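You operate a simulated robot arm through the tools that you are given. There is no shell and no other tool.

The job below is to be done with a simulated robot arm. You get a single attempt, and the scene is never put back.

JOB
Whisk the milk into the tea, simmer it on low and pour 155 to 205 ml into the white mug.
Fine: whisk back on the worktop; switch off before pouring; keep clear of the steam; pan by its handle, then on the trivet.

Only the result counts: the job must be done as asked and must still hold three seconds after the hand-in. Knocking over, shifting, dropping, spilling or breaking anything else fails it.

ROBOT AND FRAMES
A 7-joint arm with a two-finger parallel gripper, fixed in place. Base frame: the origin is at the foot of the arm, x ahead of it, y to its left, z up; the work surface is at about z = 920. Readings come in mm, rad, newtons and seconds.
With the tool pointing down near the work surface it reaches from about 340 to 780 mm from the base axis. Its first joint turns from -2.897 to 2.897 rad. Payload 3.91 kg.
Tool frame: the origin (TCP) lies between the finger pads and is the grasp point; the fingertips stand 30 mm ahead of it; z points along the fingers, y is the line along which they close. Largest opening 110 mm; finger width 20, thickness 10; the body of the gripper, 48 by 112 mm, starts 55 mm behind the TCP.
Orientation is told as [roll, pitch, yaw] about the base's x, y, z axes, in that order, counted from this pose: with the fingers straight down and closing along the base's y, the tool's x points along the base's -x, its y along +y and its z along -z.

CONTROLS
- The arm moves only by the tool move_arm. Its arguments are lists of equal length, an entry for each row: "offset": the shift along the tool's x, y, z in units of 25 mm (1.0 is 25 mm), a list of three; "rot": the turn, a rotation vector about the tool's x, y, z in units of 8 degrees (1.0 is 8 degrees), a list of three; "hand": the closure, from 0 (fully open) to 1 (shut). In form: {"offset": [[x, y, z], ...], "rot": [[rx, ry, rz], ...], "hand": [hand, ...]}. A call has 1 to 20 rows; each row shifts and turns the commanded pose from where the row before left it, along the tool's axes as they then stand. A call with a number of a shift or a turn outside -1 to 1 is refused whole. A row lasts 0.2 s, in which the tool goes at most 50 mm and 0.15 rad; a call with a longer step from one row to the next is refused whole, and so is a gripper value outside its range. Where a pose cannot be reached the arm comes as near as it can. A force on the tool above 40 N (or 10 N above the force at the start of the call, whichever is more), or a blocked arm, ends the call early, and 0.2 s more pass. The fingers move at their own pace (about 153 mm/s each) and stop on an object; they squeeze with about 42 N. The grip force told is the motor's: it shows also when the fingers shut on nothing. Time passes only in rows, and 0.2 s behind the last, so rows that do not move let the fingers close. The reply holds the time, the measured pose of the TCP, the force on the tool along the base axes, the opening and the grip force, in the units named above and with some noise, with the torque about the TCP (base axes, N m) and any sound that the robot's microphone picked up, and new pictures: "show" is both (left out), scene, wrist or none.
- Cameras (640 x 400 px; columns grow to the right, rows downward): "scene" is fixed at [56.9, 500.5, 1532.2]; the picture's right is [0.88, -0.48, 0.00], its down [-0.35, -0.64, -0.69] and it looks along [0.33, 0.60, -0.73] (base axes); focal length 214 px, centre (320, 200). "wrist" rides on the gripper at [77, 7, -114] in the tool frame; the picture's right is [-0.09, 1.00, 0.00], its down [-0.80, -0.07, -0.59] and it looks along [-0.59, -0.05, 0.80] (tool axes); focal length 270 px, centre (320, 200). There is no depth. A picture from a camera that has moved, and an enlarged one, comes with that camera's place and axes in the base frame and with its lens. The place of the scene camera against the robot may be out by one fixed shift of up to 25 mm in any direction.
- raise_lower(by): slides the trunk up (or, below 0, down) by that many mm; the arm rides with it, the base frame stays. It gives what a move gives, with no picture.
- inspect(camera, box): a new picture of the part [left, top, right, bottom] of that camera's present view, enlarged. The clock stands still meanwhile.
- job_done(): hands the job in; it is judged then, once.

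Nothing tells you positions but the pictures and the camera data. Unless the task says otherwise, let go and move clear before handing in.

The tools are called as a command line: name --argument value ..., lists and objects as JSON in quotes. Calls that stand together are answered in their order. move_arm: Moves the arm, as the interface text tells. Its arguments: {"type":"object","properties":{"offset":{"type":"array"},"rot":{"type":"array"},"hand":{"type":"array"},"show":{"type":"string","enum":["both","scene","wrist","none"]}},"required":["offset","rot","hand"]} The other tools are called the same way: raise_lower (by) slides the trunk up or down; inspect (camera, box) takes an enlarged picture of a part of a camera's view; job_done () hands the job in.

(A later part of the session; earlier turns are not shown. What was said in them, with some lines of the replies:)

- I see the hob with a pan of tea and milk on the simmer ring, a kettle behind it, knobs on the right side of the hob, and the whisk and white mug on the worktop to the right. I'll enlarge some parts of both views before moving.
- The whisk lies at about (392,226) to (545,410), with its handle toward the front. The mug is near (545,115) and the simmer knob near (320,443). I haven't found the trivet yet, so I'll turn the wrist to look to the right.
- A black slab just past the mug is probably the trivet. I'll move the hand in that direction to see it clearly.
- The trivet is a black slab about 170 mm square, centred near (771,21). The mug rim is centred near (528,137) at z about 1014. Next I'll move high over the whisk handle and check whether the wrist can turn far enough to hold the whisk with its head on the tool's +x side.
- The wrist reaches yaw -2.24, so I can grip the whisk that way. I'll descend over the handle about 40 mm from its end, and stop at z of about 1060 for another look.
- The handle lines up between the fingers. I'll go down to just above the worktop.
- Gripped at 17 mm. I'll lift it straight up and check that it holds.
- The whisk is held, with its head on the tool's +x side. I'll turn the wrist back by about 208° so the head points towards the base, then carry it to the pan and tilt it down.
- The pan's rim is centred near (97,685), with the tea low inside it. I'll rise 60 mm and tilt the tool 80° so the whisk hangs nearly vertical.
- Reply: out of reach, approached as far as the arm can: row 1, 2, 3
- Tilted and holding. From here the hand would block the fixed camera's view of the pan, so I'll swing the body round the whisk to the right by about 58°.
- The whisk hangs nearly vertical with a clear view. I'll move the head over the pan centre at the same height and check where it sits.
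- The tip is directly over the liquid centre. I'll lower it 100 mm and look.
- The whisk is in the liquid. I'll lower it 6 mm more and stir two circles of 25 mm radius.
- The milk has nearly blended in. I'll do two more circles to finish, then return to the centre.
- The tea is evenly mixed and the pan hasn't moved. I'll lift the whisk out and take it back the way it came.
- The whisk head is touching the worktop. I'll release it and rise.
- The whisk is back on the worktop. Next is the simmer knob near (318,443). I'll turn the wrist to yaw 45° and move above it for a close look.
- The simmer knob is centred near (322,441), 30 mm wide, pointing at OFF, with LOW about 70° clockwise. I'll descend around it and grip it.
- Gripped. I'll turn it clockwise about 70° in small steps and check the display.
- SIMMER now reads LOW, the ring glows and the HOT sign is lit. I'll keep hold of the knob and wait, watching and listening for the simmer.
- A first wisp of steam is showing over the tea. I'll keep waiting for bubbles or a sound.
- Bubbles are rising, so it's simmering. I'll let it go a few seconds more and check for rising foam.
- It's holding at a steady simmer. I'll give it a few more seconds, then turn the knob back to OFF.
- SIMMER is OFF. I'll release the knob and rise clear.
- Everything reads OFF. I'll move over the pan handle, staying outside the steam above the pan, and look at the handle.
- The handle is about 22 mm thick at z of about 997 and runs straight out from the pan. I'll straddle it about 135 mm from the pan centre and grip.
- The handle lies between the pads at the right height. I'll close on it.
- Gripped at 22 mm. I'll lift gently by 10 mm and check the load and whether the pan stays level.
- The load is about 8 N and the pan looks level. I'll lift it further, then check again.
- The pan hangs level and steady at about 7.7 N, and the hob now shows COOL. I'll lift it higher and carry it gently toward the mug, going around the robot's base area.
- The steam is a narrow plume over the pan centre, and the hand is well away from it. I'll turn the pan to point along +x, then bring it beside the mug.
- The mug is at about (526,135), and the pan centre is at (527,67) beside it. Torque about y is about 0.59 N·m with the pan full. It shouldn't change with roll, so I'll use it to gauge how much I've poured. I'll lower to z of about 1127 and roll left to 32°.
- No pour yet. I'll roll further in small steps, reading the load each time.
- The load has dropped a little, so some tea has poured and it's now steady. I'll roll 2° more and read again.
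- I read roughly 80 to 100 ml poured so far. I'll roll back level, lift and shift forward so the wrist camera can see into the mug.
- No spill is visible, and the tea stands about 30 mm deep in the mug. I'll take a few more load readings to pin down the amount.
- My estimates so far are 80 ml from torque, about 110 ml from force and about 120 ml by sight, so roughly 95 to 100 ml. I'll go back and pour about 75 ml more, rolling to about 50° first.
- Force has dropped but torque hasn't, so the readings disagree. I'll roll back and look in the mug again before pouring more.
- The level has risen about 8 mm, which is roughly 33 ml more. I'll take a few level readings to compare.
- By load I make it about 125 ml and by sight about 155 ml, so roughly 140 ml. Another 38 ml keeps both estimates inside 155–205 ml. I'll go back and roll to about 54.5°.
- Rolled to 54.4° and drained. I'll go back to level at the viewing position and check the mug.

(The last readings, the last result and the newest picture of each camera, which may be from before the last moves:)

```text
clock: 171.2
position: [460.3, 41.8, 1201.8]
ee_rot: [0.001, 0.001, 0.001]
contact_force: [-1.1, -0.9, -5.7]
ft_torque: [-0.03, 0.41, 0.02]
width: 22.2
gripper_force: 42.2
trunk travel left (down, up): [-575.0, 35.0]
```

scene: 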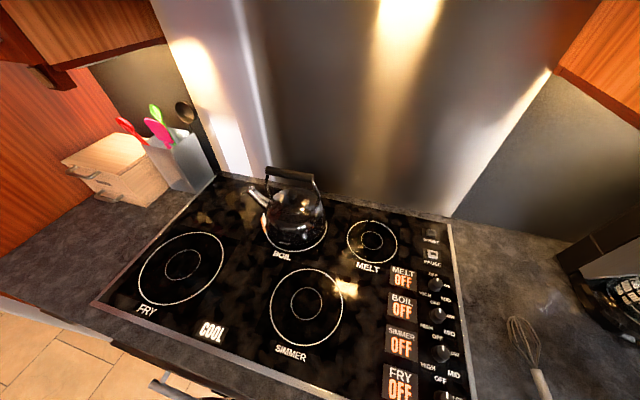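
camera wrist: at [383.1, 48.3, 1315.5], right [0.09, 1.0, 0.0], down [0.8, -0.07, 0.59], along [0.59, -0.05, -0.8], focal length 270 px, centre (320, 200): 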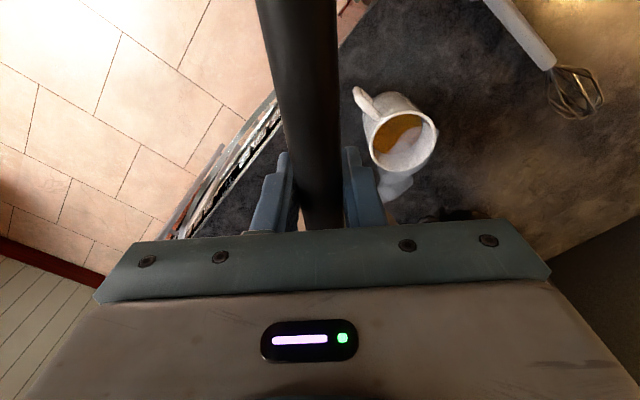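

The level rose another 10 mm, to about 35 mm below the rim. My estimates run from about 165 to 195 ml, so I'll stop there. Next I'll carry the pan, handle toward me, over the trivet centred near (763,15).

move_arm --offset '[[-0.3, -0.08, 0], [-0.6, -0.12, 0], [-0.8, -0.12, 0], [-0.8, -0.12, 0], [-0.8, -0.12, 0], [-0.8, -0.12, 0], [-0.8, -0.12, 0], [-0.8, -0.12, 0], [-0.8, -0.12, 0], [-0.4, -0.08, 0], [-0.26, 0, 0], [0, 0, 0]]' --rot '[[0, 0, 0], [0, 0, 0], [0, 0, 0], [0, 0, 0], [0, 0, 0], [0, 0, 0], [0, 0, 0], [0, 0, 0], [0, 0, 0], [0, 0, 0], [0, 0, 0], [0, 0, 0]]' --hand '[1, 1, 1, 1, 1, 1, 1, 1, 1, 1, 1, 1]' --show "wrist"

inspect --camera "wrist" --box '[320, 0, 500, 140]'

```text
clock: 173.8
position: [637.4, 13.2, 1201.3]
ee_rot: [0.0, 0.0, 0.0]
contact_force: [0.1, 0.2, -5.8]
ft_torque: [-0.04, 0.42, 0.03]
width: 22.2
gripper_force: 41.6
trunk travel left (down, up): [-575.0, 35.0]
camera wrist: at [560.8, 20.2, 1315.1], right [0.09, 1.0, 0.0], down [0.8, -0.07, 0.59], along [0.59, -0.05, -0.8], focal length 270 px, centre (320, 200)
```

wrist: 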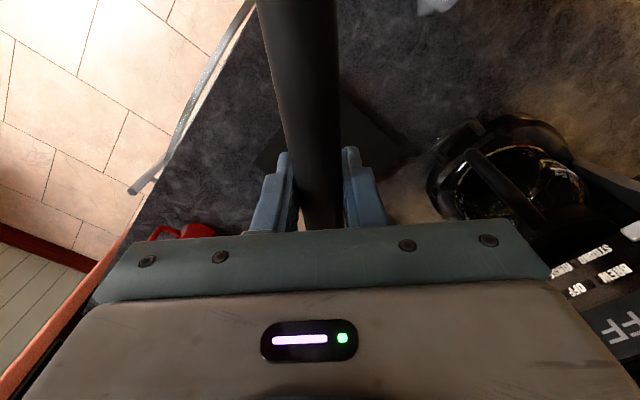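

```text
2.86 times, centred on (410, 70) of wrist
camera zoom: at [560.8, 20.2, 1315.1], right [0.09, 1.0, 0.0], down [0.8, -0.07, 0.59], along [0.59, -0.05, -0.8], focal length 772 px, centre (63, 571)
```

zoom: 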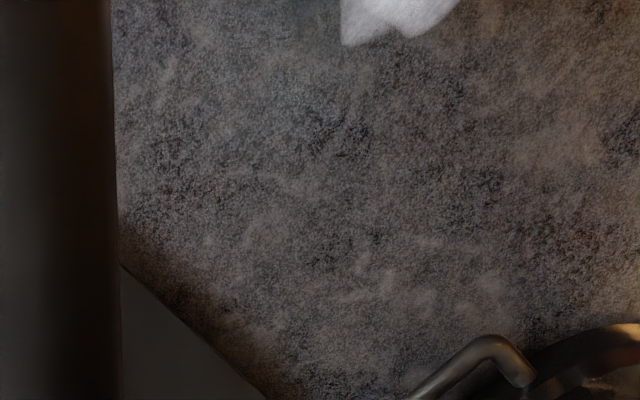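

The trivet's edges match my map, and the pan centre is over it at about (763,13). I'll descend, then continue in small steps until it touches.

move_arm --offset '[[0, 0, 0.5], [0, 0, 0.8], [0, 0, 0.8], [0, 0, 0.8], [0, 0, 0.8], [0, 0, 0.8], [0, 0, 0.8], [0, 0, 0.8], [0, 0, 0.4], [0, 0, 0]]' --rot '[[0, 0, 0], [0, 0, 0], [0, 0, 0], [0, 0, 0], [0, 0, 0], [0, 0, 0], [0, 0, 0], [0, 0, 0], [0, 0, 0], [0, 0, 0]]' --hand '[1, 1, 1, 1, 1, 1, 1, 1, 1, 1]' --show "wrist"

move_arm --offset '[[0, 0, 0.2], [0, 0, 0.2], [0, 0, 0.2], [0, 0, 0.2], [0, 0, 0]]' --rot '[[0, 0, 0], [0, 0, 0], [0, 0, 0], [0, 0, 0], [0, 0, 0]]' --hand '[1, 1, 1, 1, 1]' --show "none"

```text
clock: 176.0
position: [638.2, 14.8, 1038.5]
ee_rot: [0.0, -0.001, 0.0]
contact_force: [0.2, -0.2, -6.0]
ft_torque: [0.01, 0.44, -0.02]
width: 22.0
gripper_force: 42.4
trunk travel left (down, up): [-575.0, 35.0]
camera wrist: at [561.6, 20.9, 1152.9], right [0.09, 1.0, 0.0], down [0.8, -0.07, 0.59], along [0.59, -0.05, -0.8], focal length 270 px, centre (320, 200)
```

wrist: 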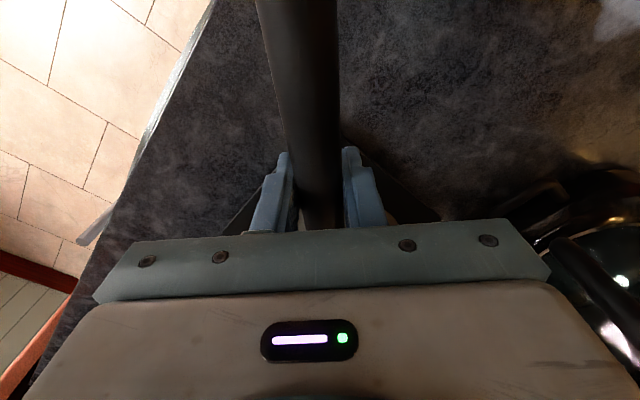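

```text
clock: 177.2
position: [637.3, 14.1, 1019.3]
ee_rot: [0.0, -0.003, 0.001]
contact_force: [0.7, 0.2, -0.6]
ft_torque: [-0.17, -0.6, 0.07]
width: 22.2
gripper_force: 41.3
trunk travel left (down, up): [-575.0, 35.0]
```

The pan touched early, with the contact about 190 mm out at its far edge, so it has pitched about 5° nose-down in the grip. I'll raise it slightly, pitch the tool to level it, and lower again.

move_arm --offset '[[0, 0, -0.2], [0, 0, 0], [0, 0, 0], [0, 0, 0]]' --rot '[[0, 0, 0], [0, -0.3, 0], [0, -0.3, 0], [0, 0, 0]]' --hand '[1, 1, 1, 1]' --show "none"

move_arm --offset '[[0, 0, 0.1], [0, 0, 0.1], [0, 0, 0.1], [0, 0, 0.1], [0, 0, 0]]' --rot '[[0, 0, 0], [0, 0, 0], [0, 0, 0], [0, 0, 0], [0, 0, 0]]' --hand '[1, 1, 1, 1, 1]' --show "wrist"

```text
clock: 178.2
position: [638.7, 13.8, 1023.4]
ee_rot: [-0.001, -0.083, 0.0]
contact_force: [-0.4, 0.0, -5.7]
ft_torque: [0.03, 0.46, -0.01]
width: 22.3
gripper_force: 41.8
trunk travel left (down, up): [-575.0, 35.0]
```

```text
clock: 179.4
position: [638.6, 14.5, 1013.9]
ee_rot: [-0.001, -0.085, 0.002]
contact_force: [-0.4, -0.2, -6.2]
ft_torque: [0.0, 0.44, -0.01]
width: 22.1
gripper_force: 42.0
trunk travel left (down, up): [-575.0, 35.0]
camera wrist: at [552.2, 20.2, 1121.3], right [0.09, 1.0, 0.01], down [0.75, -0.07, 0.66], along [0.66, -0.05, -0.75], focal length 270 px, centre (320, 200)
```

wrist: 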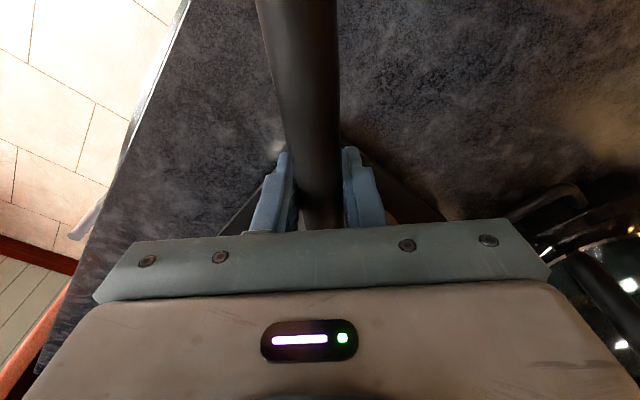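

Now at 1013.9 with no contact. I'll continue down in 2.5 mm steps.

move_arm --offset '[[0, 0, 0.1], [0, 0, 0.1], [0, 0, 0]]' --rot '[[0, 0, 0], [0, 0, 0], [0, 0, 0]]' --hand '[1, 1, 1]' --show "none"

move_arm --offset '[[0, 0, 0.1], [0, 0, 0]]' --rot '[[0, 0, 0], [0, 0, 0]]' --hand '[1, 1]' --show "none"

```text
clock: 180.2
position: [638.9, 13.2, 1009.1]
ee_rot: [0.0, -0.085, 0.001]
contact_force: [0.0, -0.2, -6.2]
ft_torque: [-0.01, 0.46, 0.0]
width: 22.5
gripper_force: 41.7
trunk travel left (down, up): [-575.0, 35.0]
```

```text
clock: 180.8
position: [638.9, 14.1, 1008.5]
ee_rot: [0.0, -0.083, -0.001]
contact_force: [0.3, -0.3, -2.0]
ft_torque: [-0.12, 0.17, -0.01]
width: 22.4
gripper_force: 42.5
trunk travel left (down, up): [-575.0, 35.0]
```

Now the near edge touched first, so I over-corrected. I'll raise 3 mm, pitch back 1.8°, shift 7 mm toward the trivet centre, and lower again.

move_arm --offset '[[0, 0, -0.2], [0.28, 0, 0], [0, 0, 0], [0, 0, 0]]' --rot '[[0, 0, 0], [0, 0, 0], [0, 0.22, 0], [0, 0, 0]]' --hand '[1, 1, 1, 1]' --show "none"

move_arm --offset '[[0, 0, 0.1], [0, 0, 0]]' --rot '[[0, 0, 0], [0, 0, 0]]' --hand '[1, 1]' --show "none"

```text
clock: 181.8
position: [632.1, 14.2, 1010.0]
ee_rot: [0.0, -0.052, -0.001]
contact_force: [-0.7, 0.4, -4.1]
ft_torque: [-0.05, 0.37, -0.02]
width: 22.3
gripper_force: 41.9
trunk travel left (down, up): [-575.0, 35.0]
```

```text
clock: 182.4
position: [631.2, 15.4, 1009.2]
ee_rot: [0.0, -0.054, 0.0]
contact_force: [-1.9, 1.8, 1.5]
ft_torque: [-0.35, -0.4, 0.07]
width: 22.4
gripper_force: 41.8
trunk travel left (down, up): [-575.0, 35.0]
```

The pan is seated, with the load near its centre. I'll open the fingers.

move_arm --offset '[[0, 0, 0], [0, 0, 0], [0, 0, 0], [0, 0, 0], [0, 0, 0]]' --rot '[[0, 0, 0], [0, 0, 0], [0, 0, 0], [0, 0, 0], [0, 0, 0]]' --hand '[0.77, 0.72, 0.65, 0.5, 0.4]' --show "wrist"

```text
clock: 183.6
position: [630.8, 14.3, 1009.3]
ee_rot: [-0.001, -0.052, 0.0]
contact_force: [0.6, 0.5, 0.0]
ft_torque: [-0.01, -0.03, 0.0]
width: 65.9
gripper_force: 0.0
trunk travel left (down, up): [-575.0, 35.0]
camera wrist: at [548.4, 20.5, 1119.2], right [0.09, 1.0, 0.0], down [0.77, -0.07, 0.64], along [0.63, -0.05, -0.77], focal length 270 px, centre (320, 200)
```

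wrist: 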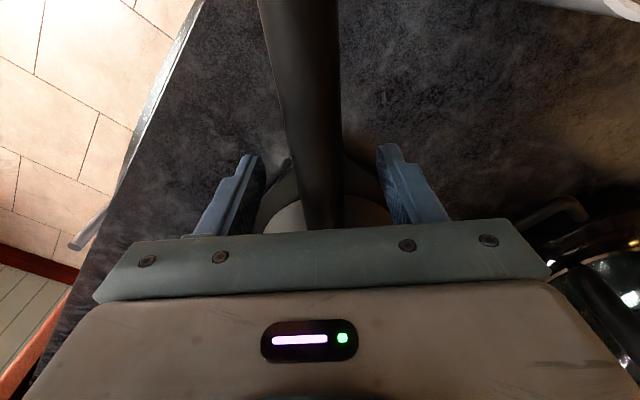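

Released. I'll rise straight up and look at the result.

move_arm --offset '[[0, 0, -0.3], [0, 0, -0.8], [0, 0, -1], [0, 0, -1], [0, 0, -1], [0, 0, -1], [0, 0, -1], [0, 0, -1], [0, 0, -1], [0, 0, -1], [0, 0, -1]]' --rot '[[0, 0, 0], [0, 0, 0], [0, 0, 0], [0, 0, 0], [0, 0, 0], [0, 0, 0], [0, 0, 0], [0, 0, 0], [0, 0, 0], [0, 0, 0], [0, 0, 0]]' --hand '[0.4, 0.4, 0.4, 0.4, 0.4, 0.4, 0.4, 0.4, 0.4, 0.4, 0.4]'

```text
clock: 186.0
position: [617.8, 16.1, 1260.9]
ee_rot: [0.0, -0.052, 0.001]
contact_force: [0.1, 0.4, -1.2]
ft_torque: [0.0, -0.01, 0.0]
width: 66.1
gripper_force: 0.0
trunk travel left (down, up): [-575.0, 35.0]
camera wrist: at [534.9, 21.5, 1371.8], right [0.09, 1.0, 0.0], down [0.77, -0.07, 0.64], along [0.63, -0.05, -0.77], focal length 270 px, centre (320, 200)
```

scene: 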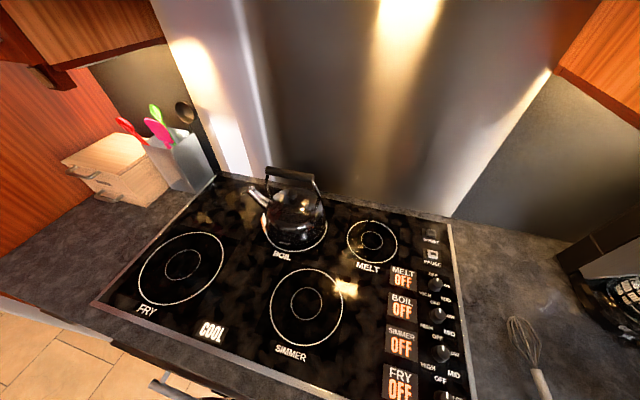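
wrist: 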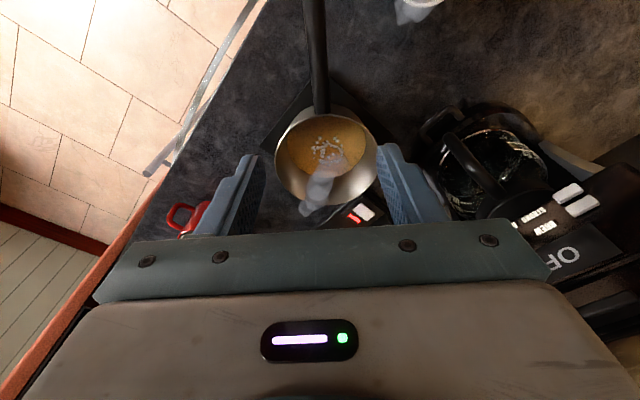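

inspect --camera "wrist" --box '[240, 60, 420, 230]'

move_arm --offset '[[1, 0, -0.4], [1, 0, 0], [1, 0, 0], [1, 0.6, 0], [1, 0.6, 0], [1, 0.6, 0], [0.4, 0.6, 0], [0, 0.6, 0], [0, 0.4, 0], [0, 0, 0]]' --rot '[[0, 0.37, 0], [0, 0, 0], [0, 0, 0], [0, 0, 0], [0, 0, 0], [0, 0, 0], [0, 0, 0], [0, 0, 0], [0, 0, 0], [0, 0, 0]]' --hand '[0.4, 0.4, 0.4, 0.4, 0.4, 0.4, 0.4, 0.4, 0.4, 0.4]' --show "wrist"

```text
2.35 times, centred on (330, 145) of wrist
camera zoom: at [534.9, 21.5, 1371.8], right [0.09, 1.0, 0.0], down [0.77, -0.07, 0.64], along [0.63, -0.05, -0.77], focal length 636 px, centre (296, 329)
```

zoom: 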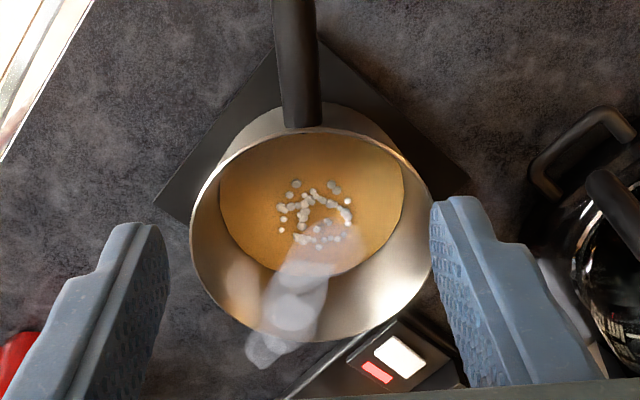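

```text
clock: 188.2
position: [458.1, 99.4, 1270.7]
ee_rot: [0.0, -0.002, 0.0]
contact_force: [0.0, 0.5, 1.4]
ft_torque: [0.02, -0.01, 0.03]
width: 65.9
gripper_force: 0.0
trunk travel left (down, up): [-575.0, 35.0]
camera wrist: at [380.9, 106.4, 1384.1], right [0.09, 1.0, 0.0], down [0.8, -0.07, 0.6], along [0.59, -0.05, -0.8], focal length 270 px, centre (320, 200)
```

wrist: 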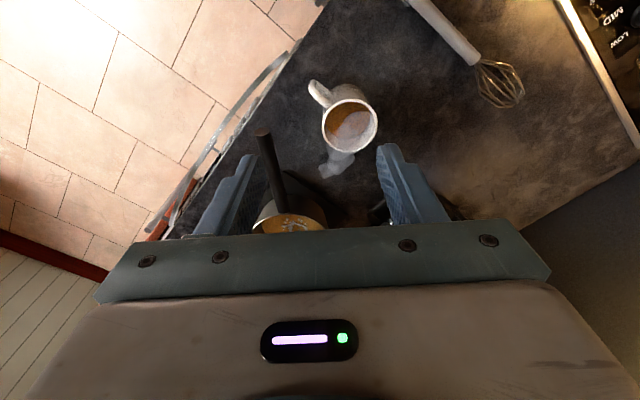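

inspect --camera "wrist" --box '[310, 90, 390, 160]'

```text
5.71 times, centred on (350, 125) of wrist
camera zoom: at [380.9, 106.4, 1384.1], right [0.09, 1.0, 0.0], down [0.8, -0.07, 0.6], along [0.59, -0.05, -0.8], focal length 1544 px, centre (149, 629)
```

zoom: 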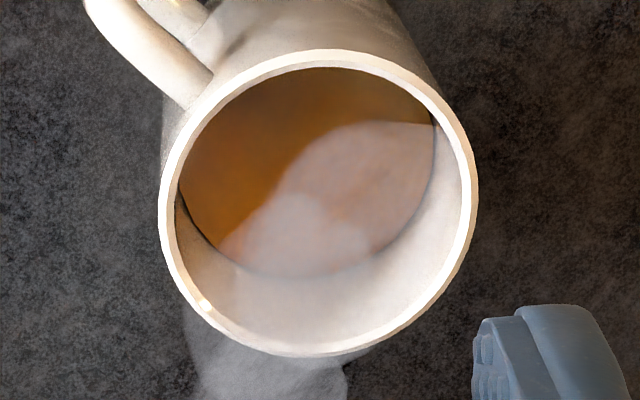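

The pan sits level on the trivet. To fix the mug level better, I'll look from a more slanting angle on the left side, keeping out of the mug's steam.

move_arm --offset '[[-0.2, 1, 0], [-0.2, 1, 0], [-0.2, 1, 0], [-0.2, 1, 0], [-0.2, 1, 0], [-0.2, 1, 0], [-0.2, 1, 0], [-0.2, 1, 0], [-0.16, 0.96, 0], [0, 0, 1], [0, 0, 1], [0, 0, 1], [0, 0, 1], [0, 0, 1], [0, 0, 0.36], [0, 0, 0]]' --rot '[[0, 0, 0], [0, 0, 0], [0, 0, 0], [0, 0, 0], [0, 0, 0], [0, 0, 0], [0, 0, 0], [0, 0, 0], [0, 0, 0], [0, 0, 0], [0, 0, 0], [0, 0, 0], [0, 0, 0], [0, 0, 0], [0, 0, 0], [0, 0, 0]]' --hand '[0.4, 0.4, 0.4, 0.4, 0.4, 0.4, 0.4, 0.4, 0.4, 0.4, 0.4, 0.4, 0.4, 0.4, 0.4, 0.4]' --show "wrist"

inspect --camera "wrist" --box '[60, 90, 180, 220]'

```text
clock: 191.6
position: [501.9, 324.1, 1134.0]
ee_rot: [0.0, -0.001, 0.0]
contact_force: [-0.3, -1.2, -0.2]
ft_torque: [0.01, 0.0, 0.04]
width: 65.8
gripper_force: 0.1
trunk travel left (down, up): [-575.0, 35.0]
camera wrist: at [425.5, 329.9, 1248.9], right [0.09, 1.0, 0.0], down [0.8, -0.07, 0.6], along [0.59, -0.05, -0.8], focal length 270 px, centre (320, 200)
```

wrist: 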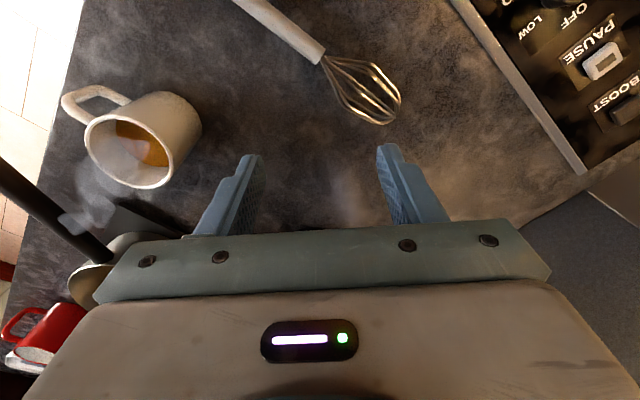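

```text
3.08 times, centred on (120, 155) of wrist
camera zoom: at [425.5, 329.9, 1248.9], right [0.09, 1.0, 0.0], down [0.8, -0.07, 0.6], along [0.59, -0.05, -0.8], focal length 832 px, centre (935, 338)
```

zoom: 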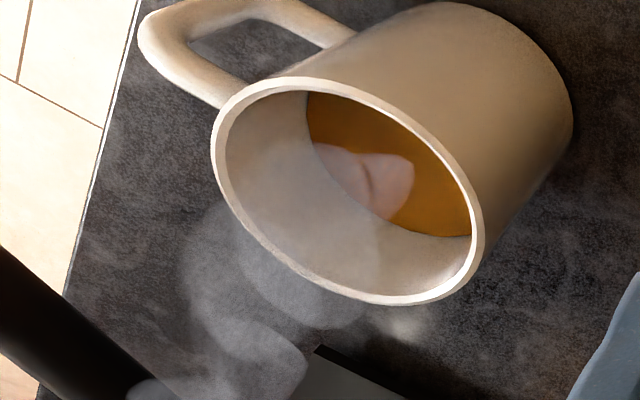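

This slanted view puts the tea about 40 mm below the mug rim, roughly 190 ml and within range. The pan is on the trivet, the whisk is on the worktop and all knobs read OFF. I'll rise clear and do a last check.

move_arm --offset '[[0, 0, -1], [0, 0, -1], [0, 0, -1], [0, 0, -1], [0, 0, -1], [0, 0, 0]]' --rot '[[0, 0, 0], [0, 0, 0], [0, 0, 0], [0, 0, 0], [0, 0, 0], [0, 0, 0]]' --hand '[0.4, 0.4, 0.4, 0.4, 0.4, 0.4]'

```text
clock: 193.0
position: [499.9, 323.6, 1260.5]
ee_rot: [0.001, -0.003, 0.0]
contact_force: [0.4, 0.1, 0.6]
ft_torque: [-0.01, 0.02, -0.03]
width: 65.9
gripper_force: 0.0
trunk travel left (down, up): [-575.0, 35.0]
camera wrist: at [423.1, 330.6, 1374.1], right [0.09, 1.0, 0.0], down [0.8, -0.07, 0.6], along [0.59, -0.05, -0.8], focal length 270 px, centre (320, 200)
```

scene: 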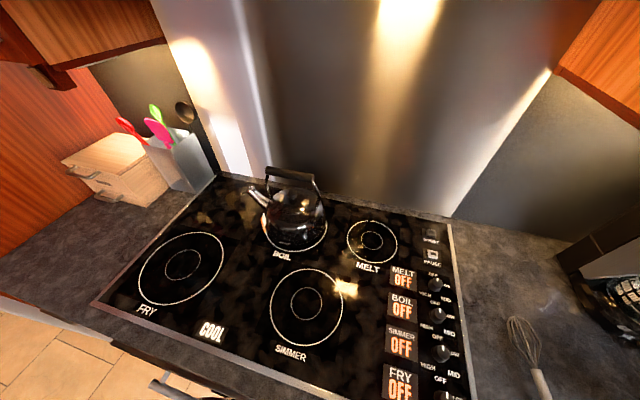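
wrist: 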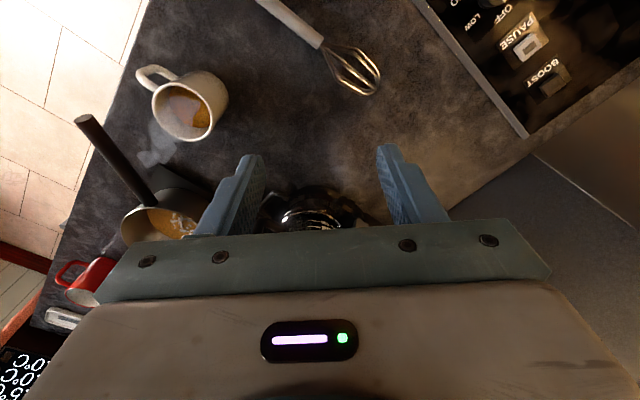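

The tea is in the mug, the pan is on the trivet, the whisk is on the worktop, the hob is off and I see no spills. The arm is clear, so I'm handing in.

job_done

```text
The job is handed in.
```

I've handed the job in. I whisked the milk into the tea, simmered it on low, and poured about 190 ml into the white mug. That amount is an estimate.

- **Amount poured:** The tea sits about 40 mm below the mug's rim, which works out at about 185–200 ml. The force readings suggested about 180 ml. The torque readings gave about 135–145 ml if the tea's weight acts at the pan's centre, which would be under 155 ml. I trusted the view into the mug most, so the pour is probably in range, nearer the top of it.
- **Simmer:** The tea bubbled steadily on LOW for at least 12 seconds. I then turned the knob to OFF, before lifting the pan.
- **Whisk:** It is back on the worktop where it was lying.
- **Pan:** I held it only by its handle, and it now stands level on the trivet. It tipped about 3° in the grip along the way, so I levelled it before setting it down.
- **Steam:** The hand stayed out of the steam over the pan. It came closest to the mug's steam while I was checking the level, about 80 mm from the mug's centre.
- **Spills:** I saw none, and nothing else looked moved in the last pictures.
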